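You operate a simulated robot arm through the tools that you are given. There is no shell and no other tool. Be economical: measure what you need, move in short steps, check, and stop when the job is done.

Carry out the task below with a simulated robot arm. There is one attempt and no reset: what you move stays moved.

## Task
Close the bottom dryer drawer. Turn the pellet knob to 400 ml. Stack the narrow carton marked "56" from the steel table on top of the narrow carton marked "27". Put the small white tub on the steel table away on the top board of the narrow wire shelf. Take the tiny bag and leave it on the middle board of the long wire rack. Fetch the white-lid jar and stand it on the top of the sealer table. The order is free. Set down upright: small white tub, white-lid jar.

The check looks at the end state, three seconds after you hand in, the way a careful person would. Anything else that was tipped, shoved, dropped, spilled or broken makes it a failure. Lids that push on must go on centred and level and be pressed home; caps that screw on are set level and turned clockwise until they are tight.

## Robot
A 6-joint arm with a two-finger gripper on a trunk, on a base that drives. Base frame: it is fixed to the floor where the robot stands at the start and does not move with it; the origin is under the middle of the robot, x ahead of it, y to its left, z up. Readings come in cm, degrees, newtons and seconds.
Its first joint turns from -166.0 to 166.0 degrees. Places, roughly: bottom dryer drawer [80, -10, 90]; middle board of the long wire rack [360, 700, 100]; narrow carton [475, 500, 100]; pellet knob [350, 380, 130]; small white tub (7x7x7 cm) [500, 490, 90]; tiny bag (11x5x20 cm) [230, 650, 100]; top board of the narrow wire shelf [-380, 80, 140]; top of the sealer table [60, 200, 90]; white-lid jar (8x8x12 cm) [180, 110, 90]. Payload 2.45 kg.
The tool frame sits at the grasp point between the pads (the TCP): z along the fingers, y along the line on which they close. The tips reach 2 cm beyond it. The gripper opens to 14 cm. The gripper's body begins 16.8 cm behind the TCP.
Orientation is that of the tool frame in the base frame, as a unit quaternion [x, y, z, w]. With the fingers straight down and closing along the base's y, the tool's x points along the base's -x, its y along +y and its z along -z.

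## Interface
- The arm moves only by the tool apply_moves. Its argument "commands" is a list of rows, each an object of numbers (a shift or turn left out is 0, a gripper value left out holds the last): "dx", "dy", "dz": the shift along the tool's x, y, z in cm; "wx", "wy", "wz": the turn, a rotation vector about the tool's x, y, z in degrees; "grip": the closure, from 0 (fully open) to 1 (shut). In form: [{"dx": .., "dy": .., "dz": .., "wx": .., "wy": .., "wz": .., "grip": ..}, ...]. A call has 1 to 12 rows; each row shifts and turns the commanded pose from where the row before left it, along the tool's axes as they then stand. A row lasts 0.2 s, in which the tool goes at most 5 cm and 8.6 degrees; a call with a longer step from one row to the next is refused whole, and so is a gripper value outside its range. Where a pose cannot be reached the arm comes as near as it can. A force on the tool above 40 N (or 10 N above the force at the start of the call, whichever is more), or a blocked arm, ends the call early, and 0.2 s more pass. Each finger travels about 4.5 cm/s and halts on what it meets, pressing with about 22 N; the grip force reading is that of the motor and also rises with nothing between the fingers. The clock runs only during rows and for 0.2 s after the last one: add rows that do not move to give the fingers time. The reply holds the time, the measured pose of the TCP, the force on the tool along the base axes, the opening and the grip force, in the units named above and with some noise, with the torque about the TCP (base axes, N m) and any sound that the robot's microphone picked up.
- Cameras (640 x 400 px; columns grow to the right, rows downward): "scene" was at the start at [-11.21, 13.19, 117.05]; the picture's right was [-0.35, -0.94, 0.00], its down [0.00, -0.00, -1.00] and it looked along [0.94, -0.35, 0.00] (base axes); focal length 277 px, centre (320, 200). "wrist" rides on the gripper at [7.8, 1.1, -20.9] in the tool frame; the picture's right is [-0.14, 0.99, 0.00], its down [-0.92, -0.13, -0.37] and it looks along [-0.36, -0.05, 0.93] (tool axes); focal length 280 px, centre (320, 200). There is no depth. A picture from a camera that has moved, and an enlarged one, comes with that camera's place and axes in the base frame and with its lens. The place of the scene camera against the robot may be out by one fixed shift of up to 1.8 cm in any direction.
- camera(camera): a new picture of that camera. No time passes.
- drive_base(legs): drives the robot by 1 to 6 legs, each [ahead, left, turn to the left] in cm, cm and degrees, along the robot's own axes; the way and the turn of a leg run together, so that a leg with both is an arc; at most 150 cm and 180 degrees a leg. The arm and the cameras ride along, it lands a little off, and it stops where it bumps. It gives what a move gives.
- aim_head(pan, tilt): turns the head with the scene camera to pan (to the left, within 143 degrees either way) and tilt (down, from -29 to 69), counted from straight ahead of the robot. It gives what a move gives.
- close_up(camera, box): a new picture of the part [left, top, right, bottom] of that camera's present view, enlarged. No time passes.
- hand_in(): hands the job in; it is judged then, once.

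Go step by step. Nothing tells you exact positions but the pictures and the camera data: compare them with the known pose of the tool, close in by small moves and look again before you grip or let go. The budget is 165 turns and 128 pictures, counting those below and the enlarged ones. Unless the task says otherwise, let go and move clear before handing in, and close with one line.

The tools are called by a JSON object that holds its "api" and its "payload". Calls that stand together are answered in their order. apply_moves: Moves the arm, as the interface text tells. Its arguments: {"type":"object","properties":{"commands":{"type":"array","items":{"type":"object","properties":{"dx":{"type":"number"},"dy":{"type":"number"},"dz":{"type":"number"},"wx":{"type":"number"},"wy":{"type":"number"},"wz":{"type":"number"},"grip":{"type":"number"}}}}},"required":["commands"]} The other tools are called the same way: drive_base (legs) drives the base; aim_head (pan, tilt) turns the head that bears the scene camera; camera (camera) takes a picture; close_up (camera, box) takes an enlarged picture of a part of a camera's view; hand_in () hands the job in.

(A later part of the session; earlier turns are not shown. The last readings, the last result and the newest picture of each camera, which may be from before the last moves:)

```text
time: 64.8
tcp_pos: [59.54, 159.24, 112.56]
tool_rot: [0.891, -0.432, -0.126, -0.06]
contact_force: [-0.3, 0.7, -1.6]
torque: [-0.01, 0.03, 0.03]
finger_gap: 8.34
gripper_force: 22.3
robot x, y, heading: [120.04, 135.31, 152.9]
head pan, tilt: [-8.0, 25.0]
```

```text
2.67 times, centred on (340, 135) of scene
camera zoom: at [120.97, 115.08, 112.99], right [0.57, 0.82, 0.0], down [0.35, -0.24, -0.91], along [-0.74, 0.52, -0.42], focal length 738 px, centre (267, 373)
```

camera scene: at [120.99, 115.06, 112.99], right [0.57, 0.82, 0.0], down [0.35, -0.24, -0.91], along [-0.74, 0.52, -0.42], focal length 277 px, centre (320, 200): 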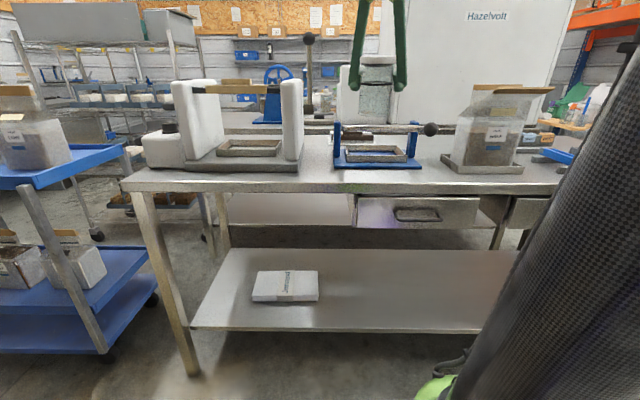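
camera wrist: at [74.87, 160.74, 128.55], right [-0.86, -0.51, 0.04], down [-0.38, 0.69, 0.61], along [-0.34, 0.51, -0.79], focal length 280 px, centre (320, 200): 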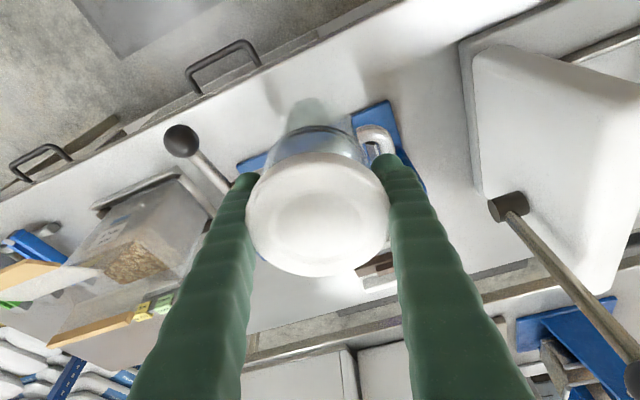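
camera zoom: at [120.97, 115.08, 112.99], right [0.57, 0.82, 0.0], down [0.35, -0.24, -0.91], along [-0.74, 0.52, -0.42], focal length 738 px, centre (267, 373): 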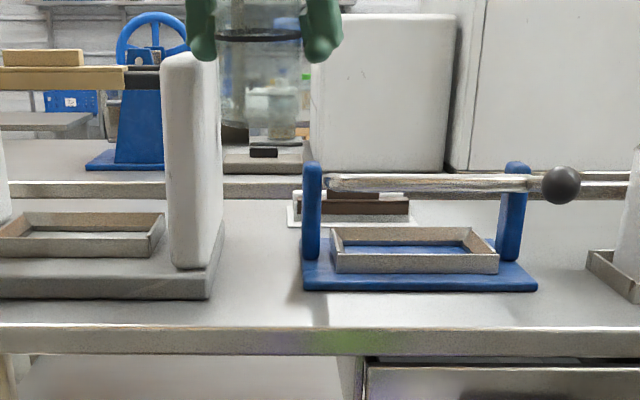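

Centring between the base corner, the post and the edge needs a 1.5 cm shift inward; then lower to about 4 cm above the table and look.

{"api": "apply_moves", "payload": {"commands": [{"dx": -1.38, "dy": -0.34, "dz": 0.4}, {"dz": 3.17, "dx": 0.91}, {"dz": 3.17, "dx": 0.91}, {"dz": 3.17, "dx": 0.91}, {"dz": 3.17, "dx": 0.91}, {"dz": 3.17, "dx": 0.91}]}}

{"api": "close_up", "payload": {"camera": "wrist", "box": [160, 0, 480, 200]}}

{"api": "close_up", "payload": {"camera": "scene", "box": [220, 60, 460, 210]}}

```text
time: 66.2
tcp_pos: [59.01, 160.65, 96.18]
tool_rot: [0.891, -0.432, -0.126, -0.06]
contact_force: [0.0, 0.6, -1.3]
torque: [0.0, 0.01, 0.02]
finger_gap: 8.35
gripper_force: 22.1
robot x, y, heading: [120.13, 135.33, 152.8]
head pan, tilt: [-8.0, 25.0]
```

```text
2.00 times, centred on (320, 100) of wrist
camera zoom: at [66.49, 149.55, 113.95], right [-0.86, -0.51, 0.04], down [-0.38, 0.69, 0.61], along [-0.34, 0.51, -0.79], focal length 561 px, centre (320, 400)
```

zoom: 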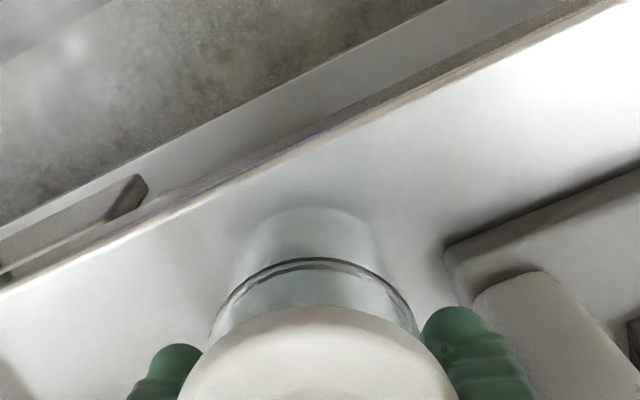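

```text
2.67 times, centred on (340, 135) of scene
camera zoom: at [120.96, 115.07, 112.99], right [0.57, 0.82, 0.0], down [0.35, -0.24, -0.91], along [-0.74, 0.52, -0.42], focal length 738 px, centre (267, 373)
```

zoom: 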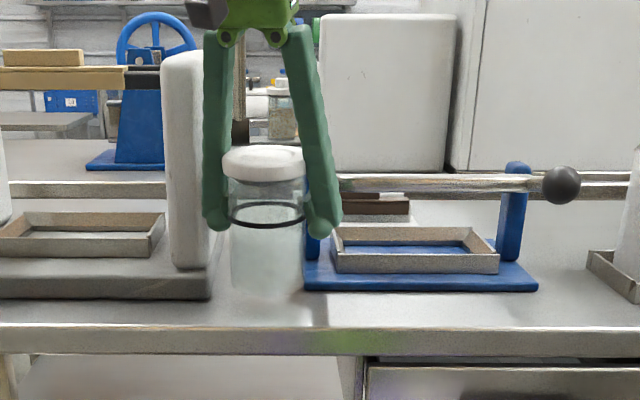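

Well placed now. Lowering in half-centimetre steps until it touches.

{"api": "apply_moves", "payload": {"commands": [{"dz": 0.96, "dx": 0.276}, {"dz": 0.96, "dx": 0.276}, {"dz": 0.48, "dx": 0.138}, {"dz": 0.48, "dx": 0.138}, {}]}}

```text
time: 67.2
tcp_pos: [58.84, 160.79, 93.44]
tool_rot: [0.891, -0.431, -0.128, -0.06]
contact_force: [-0.8, 0.7, 8.3]
torque: [-0.31, -0.27, 0.0]
finger_gap: 8.38
gripper_force: 22.2
robot x, y, heading: [120.08, 134.89, 153.1]
head pan, tilt: [-8.0, 25.0]
stopped in row 4: the force on the tool passed its limit at 44 N (the readings are from after the stop); the commanded pose is now the measured one
```

{"api": "close_up", "payload": {"camera": "scene", "box": [220, 60, 460, 210]}}

{"api": "close_up", "payload": {"camera": "wrist", "box": [160, 0, 480, 200]}}

```text
2.67 times, centred on (340, 135) of scene
camera zoom: at [120.98, 115.07, 112.99], right [0.57, 0.82, 0.0], down [0.35, -0.24, -0.91], along [-0.74, 0.52, -0.42], focal length 738 px, centre (267, 373)
```

zoom: 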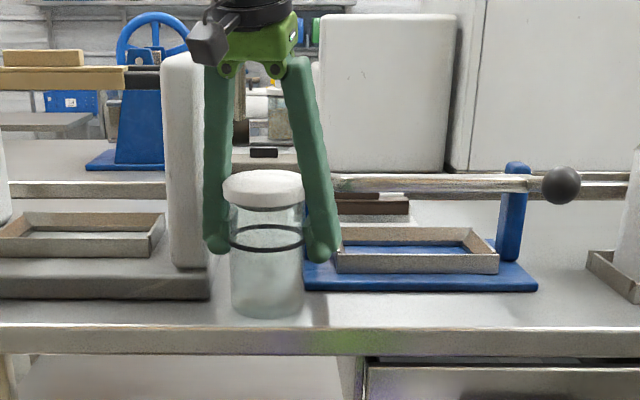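

```text
2.00 times, centred on (320, 100) of wrist
camera zoom: at [66.44, 149.56, 111.38], right [-0.86, -0.51, 0.04], down [-0.38, 0.69, 0.61], along [-0.34, 0.51, -0.79], focal length 561 px, centre (320, 400)
```

zoom: 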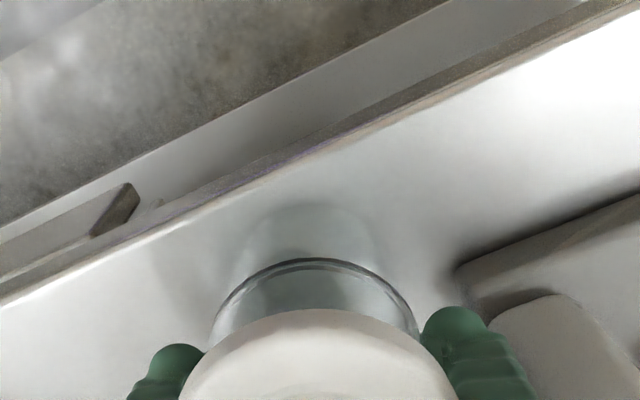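

The jar stands on the table. I'll open slightly, wait, and withdraw along the fingers.

{"api": "apply_moves", "payload": {"commands": [{"grip": 0.31}, {}, {}]}}

{"api": "close_up", "payload": {"camera": "scene", "box": [220, 60, 460, 210]}}

```text
time: 68.0
tcp_pos: [59.01, 160.74, 93.42]
tool_rot: [0.891, -0.431, -0.129, -0.06]
contact_force: [5.6, 8.4, 1.4]
torque: [-0.07, 0.03, -0.15]
finger_gap: 9.22
gripper_force: 0.1
robot x, y, heading: [119.95, 135.24, 153.1]
head pan, tilt: [-8.0, 25.0]
```

```text
2.67 times, centred on (340, 135) of scene
camera zoom: at [120.98, 115.11, 112.99], right [0.57, 0.82, 0.0], down [0.35, -0.24, -0.91], along [-0.74, 0.52, -0.42], focal length 738 px, centre (267, 373)
```

zoom: 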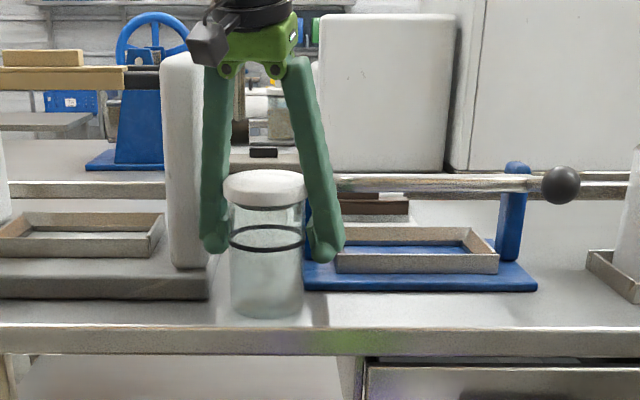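

The sealer-side finger is just touching the sealer's upright. I'll shift away from it step by step while opening the other side, then withdraw.

{"api": "apply_moves", "payload": {"commands": [{"dy": -0.25, "grip": 0.31}, {"dy": -0.15, "grip": 0.29}, {}]}}

{"api": "close_up", "payload": {"camera": "scene", "box": [270, 110, 390, 185]}}

{"api": "camera", "payload": {"camera": "wrist"}}

```text
time: 68.8
tcp_pos: [59.24, 160.83, 93.4]
tool_rot: [0.891, -0.431, -0.128, -0.06]
contact_force: [2.6, -0.1, -0.4]
torque: [0.06, -0.04, 0.11]
finger_gap: 9.81
gripper_force: 0.2
robot x, y, heading: [120.26, 135.24, 152.7]
head pan, tilt: [-8.0, 25.0]
```

```text
5.33 times, centred on (330, 148) of scene
camera zoom: at [120.97, 115.07, 112.99], right [0.57, 0.82, 0.0], down [0.35, -0.24, -0.91], along [-0.74, 0.52, -0.42], focal length 1476 px, centre (267, 480)
```

zoom: 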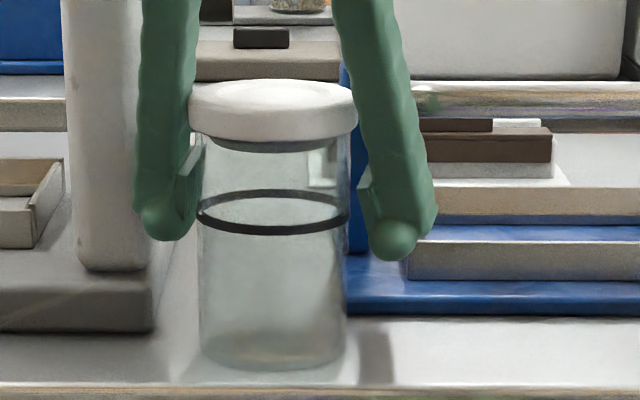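

```text
81 pictures are left
camera wrist: at [66.73, 149.79, 111.34], right [-0.86, -0.51, 0.04], down [-0.38, 0.69, 0.61], along [-0.34, 0.51, -0.79], focal length 280 px, centre (320, 200)
```

wrist: 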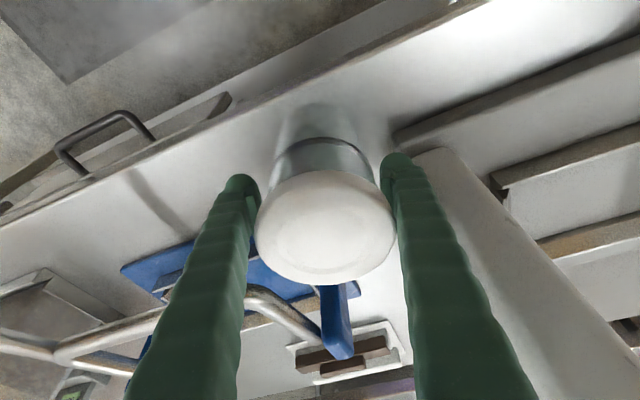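

The jar stands level with both fingers free. I'll withdraw horizontally towards the robot (below the lid's rim), then up.

{"api": "apply_moves", "payload": {"commands": [{"dx": 1.92, "dz": -0.55}, {"dx": 1.92, "dz": -0.55}, {"dx": 1.92, "dz": -0.55}, {"dx": 1.92, "dz": -0.55}, {"dx": 2.9, "dz": -0.83}, {"dz": -4}, {"dz": -4}, {"dz": -4}, {"dz": -4, "wy": 8}, {"dz": -4, "wy": 8}]}}

{"api": "close_up", "payload": {"camera": "scene", "box": [220, 60, 460, 210]}}

```text
time: 71.0
tcp_pos: [69.47, 148.37, 112.83]
tool_rot: [0.9, -0.435, -0.002, 0.001]
contact_force: [0.3, -0.4, -0.9]
torque: [0.0, 0.1, -0.01]
finger_gap: 9.92
gripper_force: 0.2
robot x, y, heading: [119.94, 135.2, 153.0]
head pan, tilt: [-8.0, 25.0]
```

```text
2.67 times, centred on (340, 135) of scene
camera zoom: at [121.0, 115.06, 112.99], right [0.57, 0.82, 0.0], down [0.35, -0.24, -0.91], along [-0.74, 0.52, -0.42], focal length 738 px, centre (267, 373)
```

zoom: 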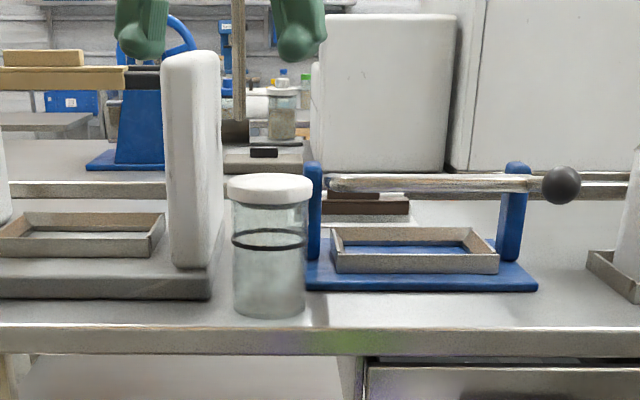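

Jar done. Next is the pellet knob near (350,380). I'll pull the arm in, turn back along the corridor, and drive on with a look.

{"api": "drive_base", "payload": {"legs": [[0, 0, -100], [110, 10, 0]]}}

{"api": "aim_head", "payload": {"pan": -25, "tilt": 5}}

{"api": "camera", "payload": {"camera": "scene"}}

{"api": "aim_head", "payload": {"pan": 25, "tilt": 5}}

{"api": "camera", "payload": {"camera": "scene"}}

```text
time: 81.0
tcp_pos: [203.07, 279.52, 112.73]
tool_rot: [-0.243, 0.97, 0.002, 0.001]
contact_force: [0.3, 0.8, 0.8]
torque: [-0.01, -0.01, 0.01]
finger_gap: 9.92
gripper_force: 0.1
robot x, y, heading: [180.95, 231.9, 52.9]
head pan, tilt: [-8.0, 25.0]
```

```text
time: 81.9
tcp_pos: [203.01, 279.5, 112.86]
tool_rot: [-0.243, 0.97, 0.002, 0.001]
contact_force: [-0.6, 0.0, 0.2]
torque: [0.02, -0.03, -0.01]
finger_gap: 9.93
gripper_force: 0.0
robot x, y, heading: [181.17, 231.81, 52.7]
head pan, tilt: [-25.0, 5.0]
```

```text
79 pictures are left
camera scene: at [163.05, 230.42, 116.23], right [0.47, -0.88, 0.0], down [-0.08, -0.04, -1.0], along [0.88, 0.46, -0.09], focal length 277 px, centre (320, 200)
```

scene: 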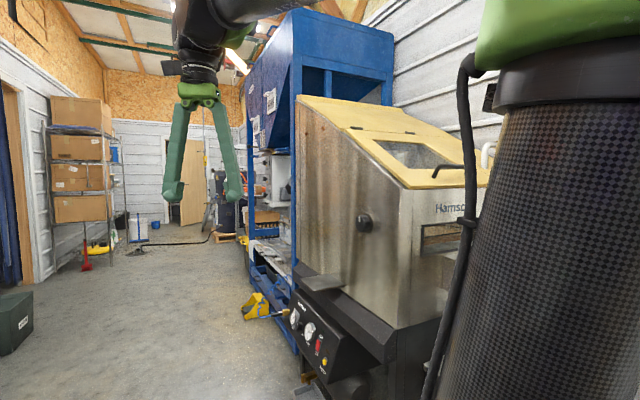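

```text
time: 83.0
tcp_pos: [202.97, 279.47, 112.79]
tool_rot: [-0.243, 0.97, 0.002, 0.001]
contact_force: [0.7, -0.3, 0.2]
torque: [-0.05, 0.02, 0.02]
finger_gap: 9.95
gripper_force: 0.1
robot x, y, heading: [180.87, 231.91, 52.8]
head pan, tilt: [25.0, 5.0]
```

```text
78 pictures are left
camera scene: at [156.87, 235.1, 116.23], right [0.98, -0.21, 0.0], down [-0.02, -0.09, -1.0], along [0.21, 0.97, -0.09], focal length 277 px, centre (320, 200)
```

scene: 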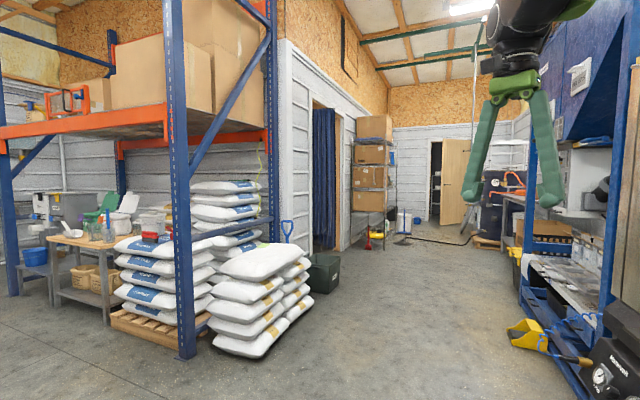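

The knob must be on the big blue machine ahead on the right. I'll drive further along, keeping left.

{"api": "drive_base", "payload": {"legs": [[100, 20, 0], [105, 0, 0]]}}

{"api": "aim_head", "payload": {"pan": -70, "tilt": 0}}

{"api": "camera", "payload": {"camera": "scene"}}

```text
time: 93.3
tcp_pos: [308.84, 455.17, 112.81]
tool_rot: [-0.247, 0.969, 0.002, 0.002]
contact_force: [0.0, -0.1, 0.2]
torque: [0.0, -0.01, -0.04]
finger_gap: 9.93
gripper_force: 0.0
robot x, y, heading: [287.2, 407.7, 53.5]
head pan, tilt: [25.0, 5.0]
```

```text
time: 95.0
tcp_pos: [308.85, 455.11, 112.82]
tool_rot: [-0.247, 0.969, 0.002, 0.001]
contact_force: [0.8, -0.1, -0.7]
torque: [0.01, 0.01, 0.02]
finger_gap: 9.96
gripper_force: 0.0
robot x, y, heading: [287.23, 407.39, 53.5]
head pan, tilt: [-70.0, 0.0]
```

```text
77 pictures are left
camera scene: at [270.0, 398.75, 117.03], right [-0.29, -0.96, 0.0], down [0.0, 0.0, -1.0], along [0.96, -0.29, 0.0], focal length 277 px, centre (320, 200)
```

scene: 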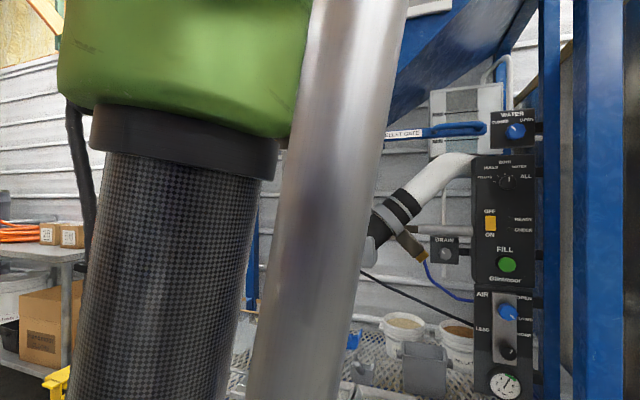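

{"api": "close_up", "payload": {"camera": "scene", "box": [380, 80, 560, 400]}}

```text
1.25 times, centred on (470, 240) of scene
camera zoom: at [270.0, 398.75, 117.03], right [-0.29, -0.96, 0.0], down [0.0, 0.0, -1.0], along [0.96, -0.29, 0.0], focal length 346 px, centre (132, 150)
```

zoom: 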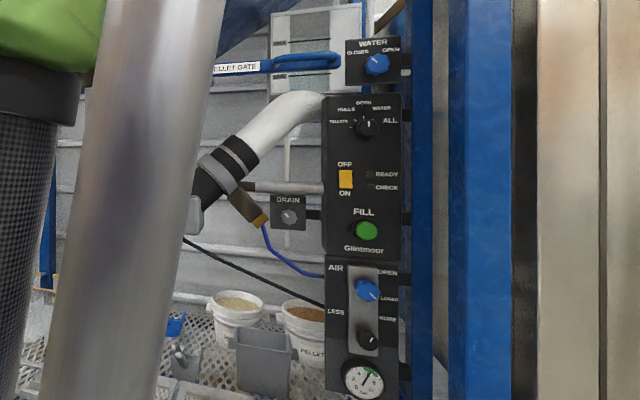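

The arm blocks the view of the machine. I'll shift left 35 cm and turn to face the machine.

{"api": "drive_base", "payload": {"legs": [[0, 35, 0], [0, 0, -85]]}}

{"api": "aim_head", "payload": {"pan": 0, "tilt": 0}}

{"api": "camera", "payload": {"camera": "scene"}}

```text
time: 101.0
tcp_pos: [308.32, 410.57, 112.78]
tool_rot: [0.478, 0.878, 0.001, 0.003]
contact_force: [-0.5, 0.7, 0.3]
torque: [-0.01, 0.04, -0.02]
finger_gap: 9.92
gripper_force: 0.0
robot x, y, heading: [258.91, 428.53, -32.4]
head pan, tilt: [-70.0, 0.0]
```

```text
time: 102.4
tcp_pos: [308.24, 410.48, 112.69]
tool_rot: [0.478, 0.879, 0.0, 0.002]
contact_force: [0.3, 0.3, -0.4]
torque: [0.01, 0.01, 0.02]
finger_gap: 9.96
gripper_force: 0.1
robot x, y, heading: [259.13, 428.88, -32.3]
head pan, tilt: [0.0, 0.0]
```

```text
75 pictures are left
camera scene: at [259.21, 447.39, 117.03], right [-0.54, -0.84, 0.0], down [0.0, 0.0, -1.0], along [0.84, -0.54, 0.0], focal length 277 px, centre (320, 200)
```

scene: 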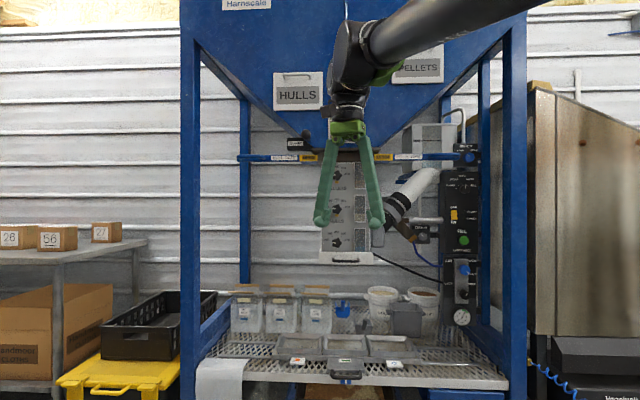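

{"api": "close_up", "payload": {"camera": "scene", "box": [290, 140, 410, 270]}}

{"api": "close_up", "payload": {"camera": "scene", "box": [0, 190, 200, 315]}}

```text
3.08 times, centred on (350, 205) of scene
camera zoom: at [259.21, 447.39, 117.03], right [-0.54, -0.84, 0.0], down [0.0, 0.0, -1.0], along [0.84, -0.54, 0.0], focal length 852 px, centre (228, 185)
```

zoom: 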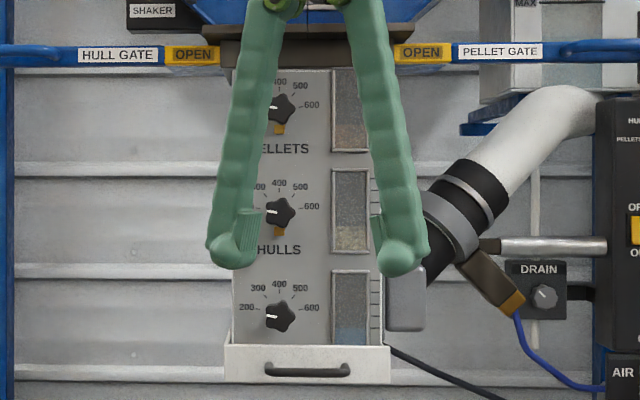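

```text
3.20 times, centred on (100, 252) of scene
camera zoom: at [259.21, 447.39, 117.03], right [-0.54, -0.84, 0.0], down [0.0, 0.0, -1.0], along [0.84, -0.54, 0.0], focal length 886 px, centre (1024, 32)
```

zoom: 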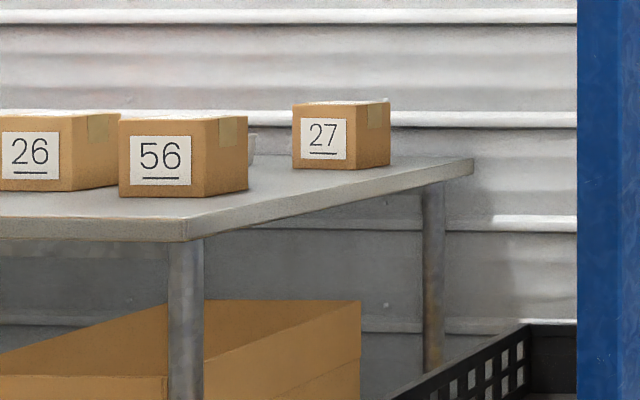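

The pellet scale is the top knob, with the pointer now at 200 (left); 400 is straight up, so it needs 90° clockwise. I'll look down to see how close the base can go.

{"api": "aim_head", "payload": {"pan": -5, "tilt": 40}}

{"api": "camera", "payload": {"camera": "scene"}}

```text
time: 103.4
tcp_pos: [308.31, 410.6, 112.75]
tool_rot: [0.478, 0.878, 0.001, 0.002]
contact_force: [-0.2, 0.2, -0.2]
torque: [-0.02, 0.0, 0.0]
finger_gap: 9.92
gripper_force: 0.0
robot x, y, heading: [258.7, 428.18, -32.4]
head pan, tilt: [-5.0, 40.0]
```

```text
72 pictures are left
camera scene: at [258.37, 447.05, 110.66], right [-0.61, -0.79, 0.0], down [-0.51, 0.39, -0.77], along [0.61, -0.47, -0.64], focal length 277 px, centre (320, 200)
```

scene: 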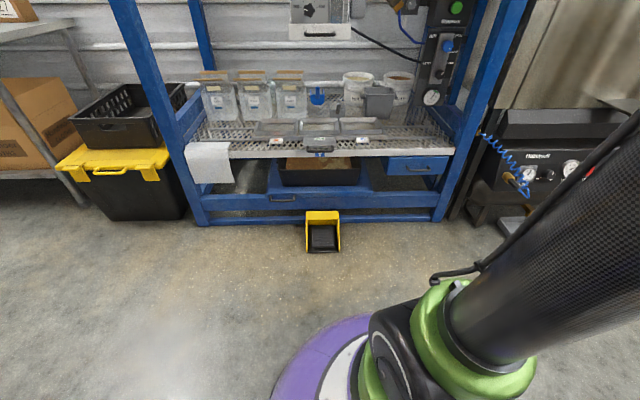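

The frame's front foot is about 103 cm ahead of the robot's axis, and a foot pedal at about 80 cm must not be touched. I'll turn the tool horizontal towards the machine and advance 33 cm.

{"api": "apply_moves", "payload": {"commands": [{"wz": -8.2, "grip": 0.5}, {"wz": -8.2}, {"wz": -8.2}, {"dx": -4}, {"dx": -4}, {"dz": -4}, {"dz": -4}, {"dz": -4}]}}

{"api": "apply_moves", "payload": {"commands": [{"wy": -8.2}, {"wy": -8.2}, {"wy": -8.2}, {"wy": -8.2}, {"wy": -8.2}, {"wy": -8.2}, {"wy": -8.2}, {"wy": -8.2}, {"wy": -8.2}, {"wy": -8.2}, {"wy": -8.0}]}}

{"api": "drive_base", "payload": {"legs": [[33, 0, 0]]}}

{"api": "aim_head", "payload": {"pan": -5, "tilt": 0}}

{"api": "camera", "payload": {"camera": "scene"}}

{"api": "camera", "payload": {"camera": "wrist"}}

```text
time: 105.2
tcp_pos: [315.13, 406.31, 124.85]
tool_rot: [0.279, 0.96, 0.0, 0.003]
contact_force: [-0.2, -0.5, 0.1]
torque: [-0.02, -0.03, 0.02]
finger_gap: 6.97
gripper_force: 0.2
robot x, y, heading: [258.87, 428.48, -32.6]
head pan, tilt: [-5.0, 40.0]
```

```text
time: 107.6
tcp_pos: [315.03, 406.32, 124.69]
tool_rot: [0.197, 0.677, -0.197, 0.681]
contact_force: [-0.4, 0.8, -0.2]
torque: [0.0, 0.04, -0.02]
finger_gap: 6.98
gripper_force: 0.0
robot x, y, heading: [259.02, 428.68, -32.3]
head pan, tilt: [-5.0, 40.0]
```

```text
time: 109.8
tcp_pos: [343.07, 387.9, 124.8]
tool_rot: [0.2, 0.677, -0.199, 0.68]
contact_force: [0.0, 0.6, 0.2]
torque: [0.01, 0.0, 0.0]
finger_gap: 6.97
gripper_force: 0.1
robot x, y, heading: [287.28, 410.01, -32.9]
head pan, tilt: [-5.0, 40.0]
```

```text
time: 110.9
tcp_pos: [343.0, 387.9, 124.88]
tool_rot: [0.2, 0.677, -0.2, 0.68]
contact_force: [-0.5, 0.1, 1.1]
torque: [-0.01, 0.01, 0.01]
finger_gap: 7.0
gripper_force: 0.0
robot x, y, heading: [287.28, 410.69, -32.7]
head pan, tilt: [-5.0, 0.0]
```

```text
71 pictures are left
camera scene: at [287.13, 428.7, 117.02], right [-0.61, -0.79, 0.0], down [0.0, 0.0, -1.0], along [0.79, -0.61, 0.0], focal length 277 px, centre (320, 200)
```

scene: 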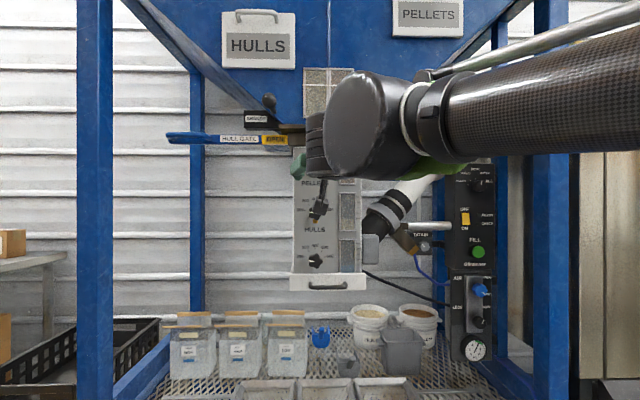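

```text
70 pictures are left
camera wrist: at [326.12, 400.15, 116.93], right [0.54, 0.83, 0.14], down [-0.38, 0.09, 0.92], along [0.75, -0.55, 0.37], focal length 280 px, centre (320, 200)
```

wrist: 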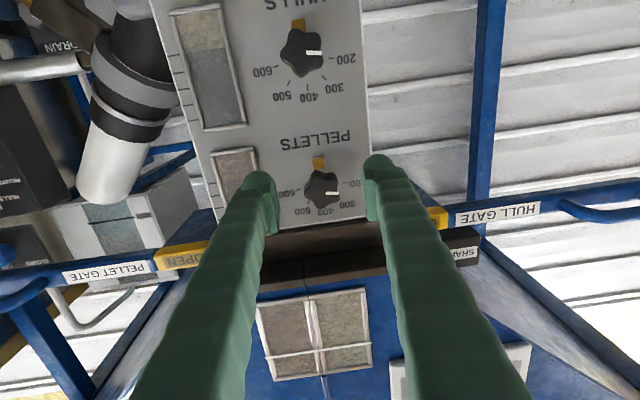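

Triangulation puts the pellet knob at about (350.8,381.4,127.4), 10 cm ahead of the TCP, and nothing protrudes at that depth. I'll preroll the tool -45°, align the height, approach a bit, and look.

{"api": "apply_moves", "payload": {"commands": [{"dx": -2.6, "dy": 0.2}, {"wz": -7.5}, {"wz": -7.5}, {"wz": -7.5}, {"wz": -7.5}, {"wz": -7.5}, {"wz": -7.5}, {"dz": 3}]}}

{"api": "camera", "payload": {"camera": "wrist"}}

```text
time: 112.7
tcp_pos: [345.71, 386.55, 127.36]
tool_rot: [-0.075, 0.702, -0.445, 0.551]
contact_force: [-0.8, 0.7, -0.6]
torque: [-0.02, -0.01, 0.0]
finger_gap: 7.03
gripper_force: 0.0
robot x, y, heading: [287.1, 410.6, -32.8]
head pan, tilt: [-5.0, 0.0]
```

```text
69 pictures are left
camera wrist: at [325.59, 393.86, 120.99], right [0.43, 0.67, -0.6], down [-0.01, 0.67, 0.74], along [0.9, -0.32, 0.3], focal length 280 px, centre (320, 200)
```

wrist: 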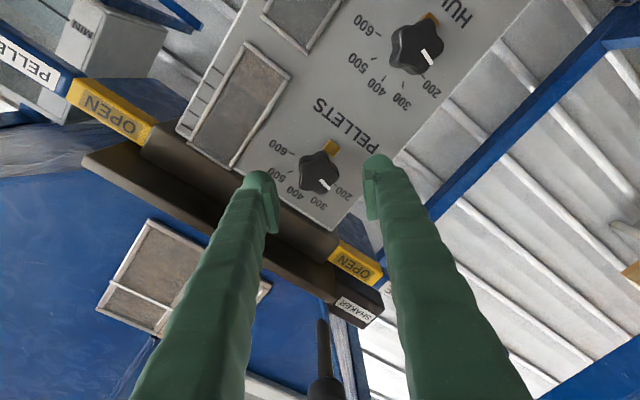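

{"api": "close_up", "payload": {"camera": "wrist", "box": [256, 120, 396, 220]}}

```text
4.00 times, centred on (326, 170) of wrist
camera zoom: at [325.59, 393.86, 120.99], right [0.43, 0.67, -0.6], down [-0.01, 0.67, 0.74], along [0.9, -0.32, 0.3], focal length 1122 px, centre (296, 320)
```

zoom: 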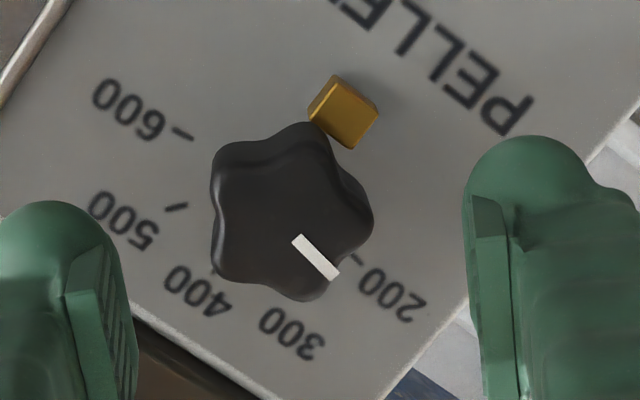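

Pointer reads about 200–215. An orange tab sits below the knob, so I'll turn in two 45° bites with the fingers near horizontal to keep clear of it. Approaching now.

{"api": "apply_moves", "payload": {"commands": [{"wz": 7.5, "dx": -0.1, "dy": -0.2}, {"wz": 7.5}, {"wz": 7}, {"dz": 1.5}, {"dz": 1.5}, {"dz": 0.5}, {"dz": 0.5}]}}

{"api": "camera", "payload": {"camera": "wrist"}}

```text
time: 114.3
tcp_pos: [349.07, 384.24, 127.62]
tool_rot: [0.063, 0.703, -0.332, 0.626]
contact_force: [-0.2, -0.4, 0.2]
torque: [0.04, -0.01, 0.0]
finger_gap: 7.02
gripper_force: 0.1
robot x, y, heading: [286.7, 410.42, -32.6]
head pan, tilt: [-5.0, 0.0]
```

```text
67 pictures are left
camera wrist: at [330.4, 393.84, 119.94], right [0.53, 0.81, -0.26], down [-0.18, 0.4, 0.9], along [0.83, -0.42, 0.36], focal length 280 px, centre (320, 200)
```

wrist: 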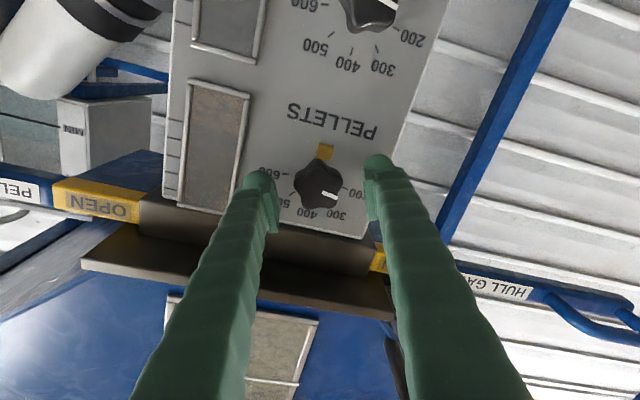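

{"api": "apply_moves", "payload": {"commands": [{"dz": 0.5}, {"dz": 0.5}, {"dz": 0.5}, {"dx": -0.1}]}}

{"api": "close_up", "payload": {"camera": "wrist", "box": [240, 120, 400, 220]}}

```text
time: 115.3
tcp_pos: [350.27, 383.41, 127.71]
tool_rot: [0.061, 0.703, -0.332, 0.626]
contact_force: [-0.4, 0.1, 1.0]
torque: [0.01, 0.04, 0.01]
finger_gap: 7.0
gripper_force: 0.0
robot x, y, heading: [287.18, 410.6, -32.8]
head pan, tilt: [-5.0, 0.0]
```

```text
4.00 times, centred on (320, 170) of wrist
camera zoom: at [331.68, 393.07, 120.09], right [0.52, 0.81, -0.26], down [-0.18, 0.4, 0.9], along [0.83, -0.42, 0.36], focal length 1122 px, centre (320, 320)
```

zoom: 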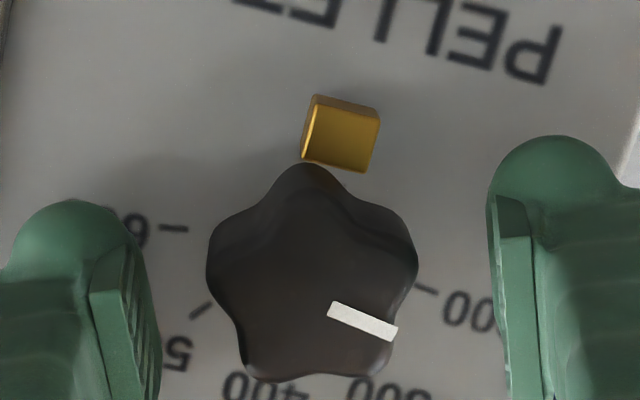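

{"api": "apply_moves", "payload": {"commands": [{"dz": 0.5}, {"dz": 0.3}, {"grip": 1}, {}, {}, {}]}}

{"api": "close_up", "payload": {"camera": "wrist", "box": [240, 120, 400, 220]}}

```text
time: 116.2
tcp_pos: [350.39, 382.83, 127.78]
tool_rot: [0.063, 0.702, -0.334, 0.625]
contact_force: [-28.0, 11.5, 6.0]
torque: [-0.43, -0.29, -2.12]
finger_gap: 5.07
gripper_force: 22.1
robot x, y, heading: [287.36, 410.41, -33.0]
head pan, tilt: [-5.0, 0.0]
stopped in row 4: the force on the tool passed its limit at 44 N (the readings are from after the stop); the commanded pose is now the measured one
```

```text
4.00 times, centred on (320, 170) of wrist
camera zoom: at [331.82, 392.56, 120.17], right [0.53, 0.81, -0.26], down [-0.18, 0.41, 0.9], along [0.83, -0.43, 0.36], focal length 1122 px, centre (320, 320)
```

zoom: 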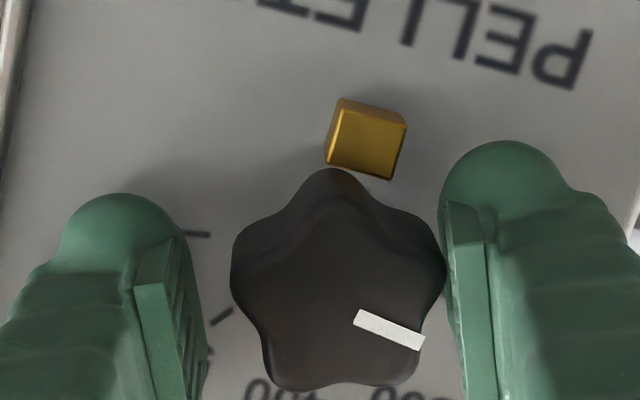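

The fingertips met the plate and the knob sits 0.4 cm to one side. I'll back off a little, recentre, and grip.

{"api": "apply_moves", "payload": {"commands": [{"dz": -0.5, "grip": 0.55}, {"dy": 0.4}, {}, {"grip": 1}, {}, {}, {}]}}

{"api": "close_up", "payload": {"camera": "wrist", "box": [240, 120, 400, 220]}}

```text
time: 117.8
tcp_pos: [350.43, 383.09, 127.69]
tool_rot: [0.063, 0.703, -0.334, 0.625]
contact_force: [12.0, -18.7, 15.3]
torque: [0.1, 0.28, 0.22]
finger_gap: 4.0
gripper_force: 45.3
robot x, y, heading: [287.06, 410.51, -32.8]
head pan, tilt: [-5.0, 0.0]
```

```text
4.00 times, centred on (320, 170) of wrist
camera zoom: at [331.97, 392.9, 119.96], right [0.53, 0.81, -0.26], down [-0.18, 0.41, 0.9], along [0.83, -0.43, 0.36], focal length 1122 px, centre (320, 320)
```

zoom: 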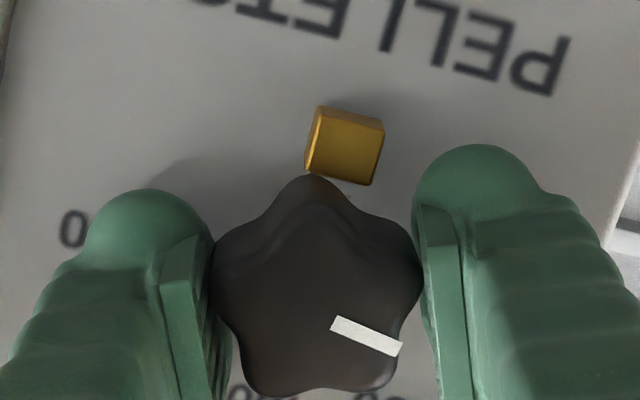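

Gripped. Turn clockwise 45°.

{"api": "apply_moves", "payload": {"commands": [{"wz": 5}, {"wz": 5}, {"wz": 5}, {"wz": 5}, {"wz": 5}, {"wz": 5}, {"wz": 5}, {"wz": 5}, {"wz": 5}]}}

{"api": "close_up", "payload": {"camera": "wrist", "box": [240, 120, 400, 220]}}

```text
time: 118.5
tcp_pos: [350.55, 383.07, 127.68]
tool_rot: [0.12, 0.695, -0.283, 0.65]
contact_force: [3.8, -8.8, -4.6]
torque: [0.1, 0.2, 0.33]
finger_gap: 3.98
gripper_force: 44.9
robot x, y, heading: [287.66, 410.41, -32.9]
head pan, tilt: [-5.0, 0.0]
stopped in row 3: the force on the tool passed its limit at 41 N (the readings are from after the stop); the commanded pose is now the measured one
```

```text
4.00 times, centred on (320, 170) of wrist
camera zoom: at [332.66, 393.91, 119.75], right [0.55, 0.83, -0.1], down [-0.26, 0.28, 0.92], along [0.8, -0.48, 0.37], focal length 1122 px, centre (320, 320)
```

zoom: 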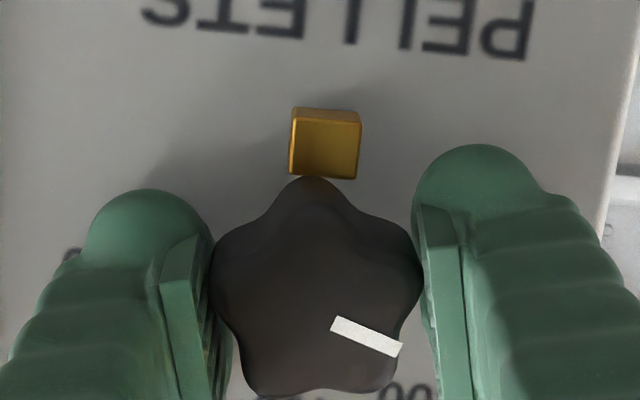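

The knob turns with the tool. Continue.

{"api": "apply_moves", "payload": {"commands": [{"wz": 4}, {"wz": 4}, {"wz": 4}, {"wz": 4}, {"wz": 4}, {"wz": 4}, {"wz": 4}, {"wz": 4}, {"wz": 4}]}}

```text
time: 120.5
tcp_pos: [350.35, 382.91, 127.58]
tool_rot: [0.329, 0.624, -0.071, 0.705]
contact_force: [-2.0, -9.7, -0.8]
torque: [-0.21, -0.2, -0.05]
finger_gap: 3.99
gripper_force: 45.7
robot x, y, heading: [287.11, 410.36, -33.2]
head pan, tilt: [-5.0, 0.0]
stopped in row 9: the force on the tool passed its limit at 41 N (the readings are from after the stop); the commanded pose is now the measured one
```

{"api": "close_up", "payload": {"camera": "wrist", "box": [240, 120, 400, 220]}}

```text
4.00 times, centred on (320, 170) of wrist
camera zoom: at [335.22, 397.7, 120.77], right [0.48, 0.72, 0.5], down [-0.57, -0.18, 0.8], along [0.67, -0.67, 0.32], focal length 1122 px, centre (320, 320)
```

zoom: 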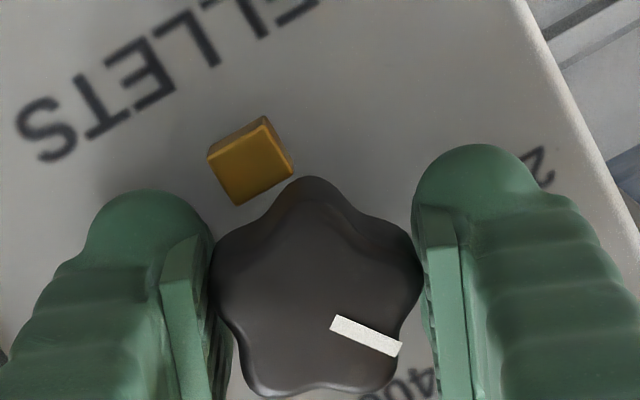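

45° done. Release, roll back, and regrip.

{"api": "apply_moves", "payload": {"commands": [{"grip": 0.5}, {}, {}, {"wz": -7.5}, {"wz": -7.5}, {"wz": -7.5}, {"wz": -7.5}, {"wz": -7.5}, {"wz": -7.5}, {}]}}

{"api": "close_up", "payload": {"camera": "wrist", "box": [240, 120, 400, 220]}}

```text
time: 122.7
tcp_pos: [350.65, 383.09, 127.63]
tool_rot: [0.063, 0.703, -0.336, 0.624]
contact_force: [0.0, -0.1, 0.0]
torque: [0.0, -0.02, -0.05]
finger_gap: 7.0
gripper_force: 0.0
robot x, y, heading: [287.48, 410.58, -32.8]
head pan, tilt: [-5.0, 0.0]
```

```text
4.00 times, centred on (320, 170) of wrist
camera zoom: at [331.94, 392.82, 119.97], right [0.53, 0.81, -0.26], down [-0.18, 0.41, 0.9], along [0.83, -0.43, 0.36], focal length 1122 px, centre (320, 320)
```

zoom: 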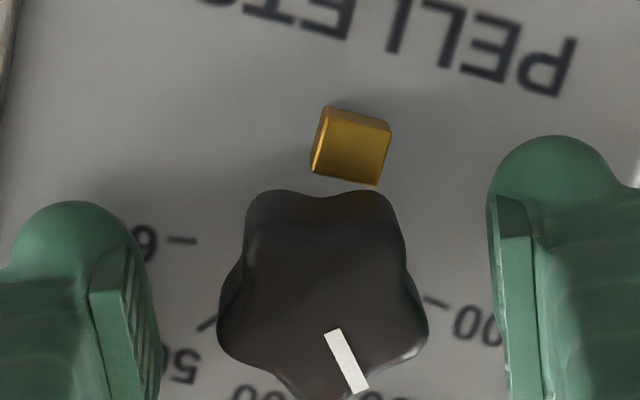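

Pointer is now near 310. Regrip and turn about 38° more.

{"api": "apply_moves", "payload": {"commands": [{"grip": 1}, {}, {}, {}, {"wz": 4}, {"wz": 4}, {"wz": 4}, {"wz": 4}, {"wz": 4}, {"wz": 4}]}}

{"api": "apply_moves", "payload": {"commands": [{"wz": 4}, {"wz": 4}, {"wz": 4}, {"wz": 2}]}}

{"api": "close_up", "payload": {"camera": "wrist", "box": [240, 120, 400, 220]}}

```text
time: 124.9
tcp_pos: [350.49, 382.95, 127.72]
tool_rot: [0.209, 0.674, -0.198, 0.68]
contact_force: [0.5, 0.4, -5.2]
torque: [-0.16, -0.14, -0.17]
finger_gap: 3.98
gripper_force: 44.5
robot x, y, heading: [287.28, 410.44, -32.7]
head pan, tilt: [-5.0, 0.0]
```

```text
time: 125.9
tcp_pos: [350.44, 382.86, 127.55]
tool_rot: [0.29, 0.643, -0.114, 0.699]
contact_force: [-6.0, -12.7, -11.3]
torque: [-0.42, -0.32, -0.14]
finger_gap: 3.94
gripper_force: 45.0
robot x, y, heading: [287.01, 410.08, -33.0]
head pan, tilt: [-5.0, 0.0]
```

```text
4.00 times, centred on (320, 170) of wrist
camera zoom: at [334.77, 397.01, 120.37], right [0.51, 0.77, 0.39], down [-0.51, -0.1, 0.85], along [0.7, -0.63, 0.34], focal length 1122 px, centre (320, 320)
```

zoom: 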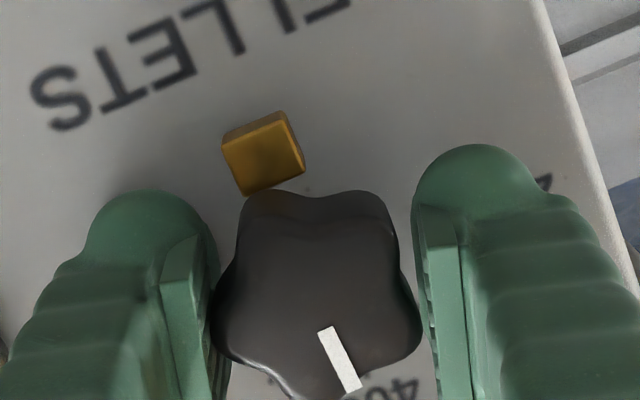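

Release and back off to read the dial.

{"api": "apply_moves", "payload": {"commands": [{"grip": 0.5}, {}, {}, {"dz": -2}, {"wz": -7.5}, {"wz": -7.5, "dz": -2}]}}

{"api": "close_up", "payload": {"camera": "wrist", "box": [240, 120, 400, 220]}}

```text
time: 127.3
tcp_pos: [347.2, 385.3, 127.71]
tool_rot: [0.202, 0.676, -0.203, 0.679]
contact_force: [0.1, 0.0, -1.0]
torque: [0.01, 0.0, 0.03]
finger_gap: 6.99
gripper_force: 0.0
robot x, y, heading: [287.13, 410.39, -32.8]
head pan, tilt: [-5.0, 0.0]
```

```text
4.00 times, centred on (320, 170) of wrist
camera zoom: at [330.33, 397.67, 119.82], right [0.54, 0.83, 0.14], down [-0.38, 0.1, 0.92], along [0.75, -0.55, 0.37], focal length 1122 px, centre (320, 320)
```

zoom: 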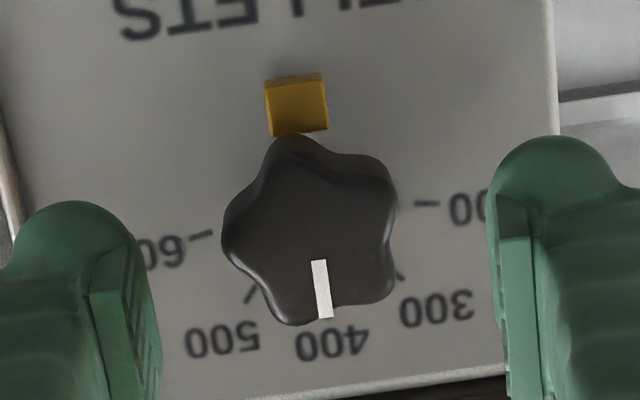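

The pointer looks to be at 400 within a couple of degrees. I'll check from the head camera too.

{"api": "apply_moves", "payload": {"commands": [{"dz": -4}, {"dz": -4}, {"dz": -4}, {"dx": 4}, {"dx": 4}, {"dx": 4}]}}

{"api": "close_up", "payload": {"camera": "scene", "box": [280, 140, 376, 200]}}

```text
time: 128.7
tcp_pos: [337.16, 391.75, 115.31]
tool_rot: [0.203, 0.676, -0.204, 0.678]
contact_force: [-0.3, 0.4, 0.0]
torque: [-0.03, -0.02, 0.0]
finger_gap: 7.03
gripper_force: 0.0
robot x, y, heading: [287.16, 410.19, -33.0]
head pan, tilt: [-5.0, 0.0]
```

```text
6.67 times, centred on (328, 170) of scene
camera zoom: at [287.13, 428.66, 117.03], right [-0.61, -0.79, 0.0], down [0.0, 0.0, -1.0], along [0.79, -0.61, 0.0], focal length 1846 px, centre (267, 400)
```

zoom: 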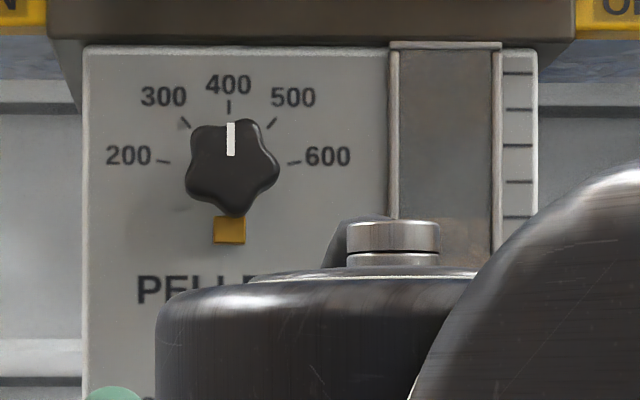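

The dial reads 400 exactly. Next the cartons: I'll turn the tool down again, back away, and drive towards the steel table.

{"api": "drive_base", "payload": {"legs": [[-33, 0, 0]]}}

{"api": "apply_moves", "payload": {"commands": [{"wy": 8.2}, {"wy": 8.2}, {"wy": 8.2}, {"wy": 8.2}, {"wy": 8.2}, {"wy": 8.2}, {"wy": 8.2}, {"wy": 8.2}, {"wy": 8.2}, {"wy": 8.2}, {"wy": 8.0}, {"grip": 0}]}}

{"api": "drive_base", "payload": {"legs": [[0, 0, 86], [120, 0, 0]]}}

{"api": "aim_head", "payload": {"pan": -45, "tilt": 15}}

{"api": "camera", "payload": {"camera": "scene"}}

{"api": "aim_head", "payload": {"pan": 30, "tilt": 10}}

{"api": "camera", "payload": {"camera": "scene"}}

```text
time: 130.9
tcp_pos: [309.54, 409.52, 115.41]
tool_rot: [0.203, 0.675, -0.204, 0.679]
contact_force: [0.0, 0.1, -0.4]
torque: [0.01, -0.05, -0.03]
finger_gap: 6.99
gripper_force: 0.1
robot x, y, heading: [259.73, 428.33, -33.0]
head pan, tilt: [-5.0, 0.0]
```

```text
time: 133.5
tcp_pos: [309.56, 409.68, 115.4]
tool_rot: [0.287, 0.958, -0.001, 0.001]
contact_force: [-0.1, 0.5, 0.1]
torque: [0.0, -0.01, 0.01]
finger_gap: 10.44
gripper_force: 0.0
robot x, y, heading: [259.53, 428.3, -32.8]
head pan, tilt: [-5.0, 0.0]
```

```text
time: 143.3
tcp_pos: [350.27, 575.32, 115.46]
tool_rot: [-0.452, 0.892, 0.001, 0.001]
contact_force: [-0.6, -0.4, 0.6]
torque: [0.0, 0.0, -0.01]
finger_gap: 13.99
gripper_force: 0.0
robot x, y, heading: [329.27, 526.15, 54.1]
head pan, tilt: [-5.0, 0.0]
```

```text
time: 144.4
tcp_pos: [350.19, 575.39, 115.49]
tool_rot: [-0.453, 0.892, 0.001, 0.001]
contact_force: [-0.5, -0.6, 0.3]
torque: [0.0, -0.02, 0.0]
finger_gap: 14.01
gripper_force: 0.1
robot x, y, heading: [328.93, 525.68, 54.4]
head pan, tilt: [-45.0, 15.0]
```

```text
57 pictures are left
camera scene: at [312.46, 521.34, 114.62], right [0.16, -0.99, 0.0], down [-0.26, -0.04, -0.97], along [0.95, 0.16, -0.26], focal length 277 px, centre (320, 200)
```

scene: 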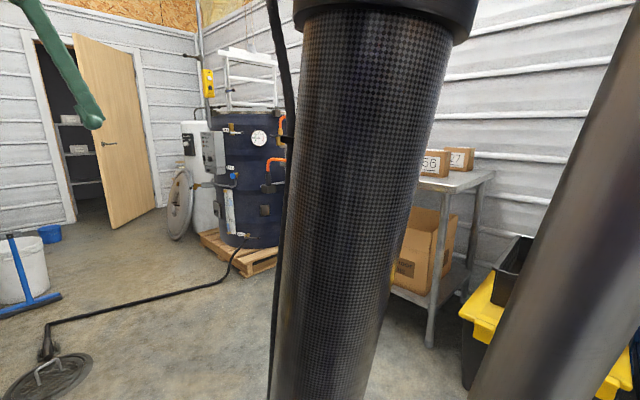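

```text
time: 145.9
tcp_pos: [350.26, 575.38, 115.49]
tool_rot: [-0.452, 0.892, 0.001, 0.002]
contact_force: [0.1, 0.6, -0.4]
torque: [0.04, -0.01, 0.0]
finger_gap: 14.02
gripper_force: 0.0
robot x, y, heading: [329.21, 526.07, 54.2]
head pan, tilt: [30.0, 10.0]
```

```text
56 pictures are left
camera scene: at [304.18, 529.09, 115.43], right [0.99, -0.1, 0.0], down [-0.02, -0.17, -0.98], along [0.1, 0.98, -0.17], focal length 277 px, centre (320, 200)
```

scene: 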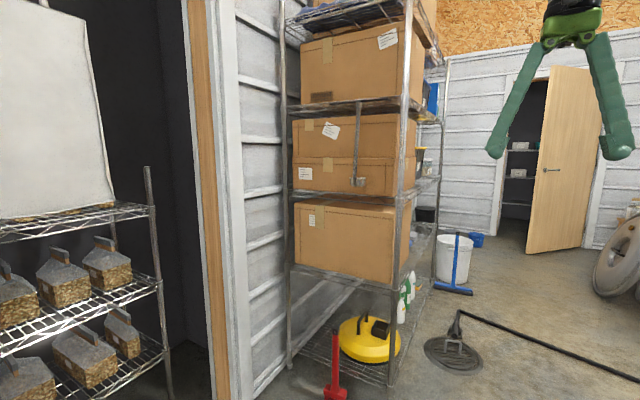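

The rack with big boxes is near (360,700), the small bags are on the rack inside the doorway to the left, and cartons 56/27 are on the steel table at right. I'll go to the table, facing it.

{"api": "drive_base", "payload": {"legs": [[0, 0, -91], [50, 59, 0]]}}

{"api": "aim_head", "payload": {"pan": 0, "tilt": 22}}

{"api": "camera", "payload": {"camera": "scene"}}

```text
time: 153.9
tcp_pos: [452.83, 518.84, 115.45]
tool_rot: [0.333, 0.943, 0.0, 0.003]
contact_force: [0.9, 0.4, -0.4]
torque: [0.01, 0.01, 0.05]
finger_gap: 14.02
gripper_force: 0.0
robot x, y, heading: [404.75, 542.2, -38.4]
head pan, tilt: [30.0, 10.0]
```

```text
time: 154.9
tcp_pos: [452.82, 518.95, 115.45]
tool_rot: [0.332, 0.943, -0.001, 0.002]
contact_force: [-0.3, -0.3, 0.1]
torque: [0.03, 0.0, 0.02]
finger_gap: 14.0
gripper_force: 0.1
robot x, y, heading: [404.78, 541.73, -38.3]
head pan, tilt: [0.0, 22.0]
```

```text
55 pictures are left
camera scene: at [407.38, 560.76, 113.48], right [-0.62, -0.78, 0.0], down [-0.29, 0.23, -0.93], along [0.73, -0.58, -0.37], focal length 277 px, centre (320, 200)
```

scene: 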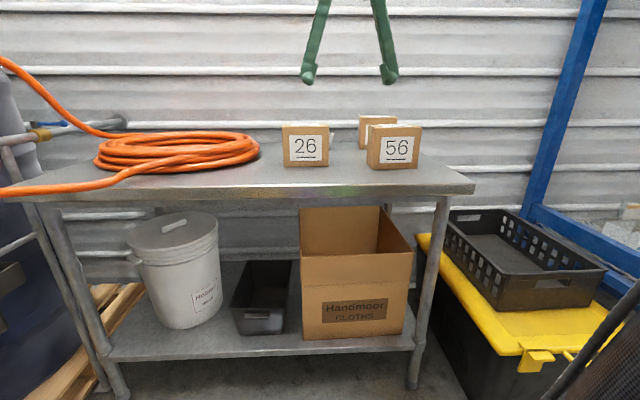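

{"api": "close_up", "payload": {"camera": "scene", "box": [260, 90, 460, 215]}}

{"api": "camera", "payload": {"camera": "wrist"}}

```text
3.20 times, centred on (360, 152) of scene
camera zoom: at [407.38, 560.76, 113.48], right [-0.62, -0.78, 0.0], down [-0.29, 0.23, -0.93], along [0.73, -0.58, -0.37], focal length 886 px, centre (192, 352)
```

zoom: 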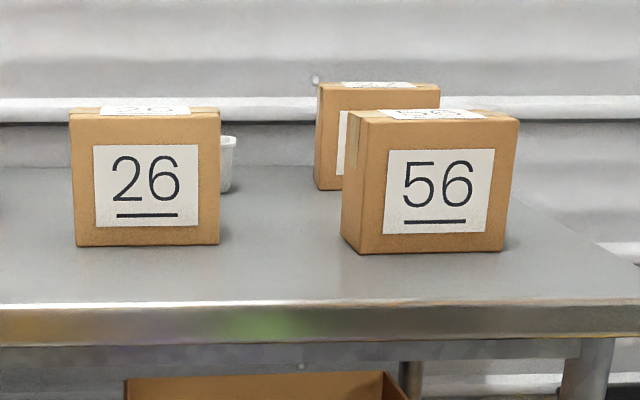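

```text
53 pictures are left
camera wrist: at [447.41, 524.76, 136.33], right [0.73, 0.68, 0.0], down [0.64, -0.68, 0.37], along [0.26, -0.27, -0.93], focal length 280 px, centre (320, 200)
```

wrist: 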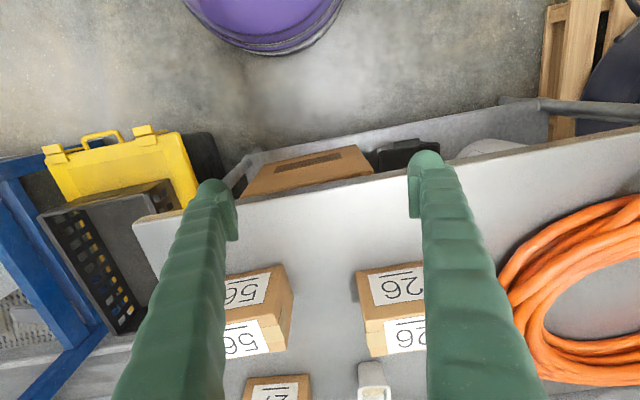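

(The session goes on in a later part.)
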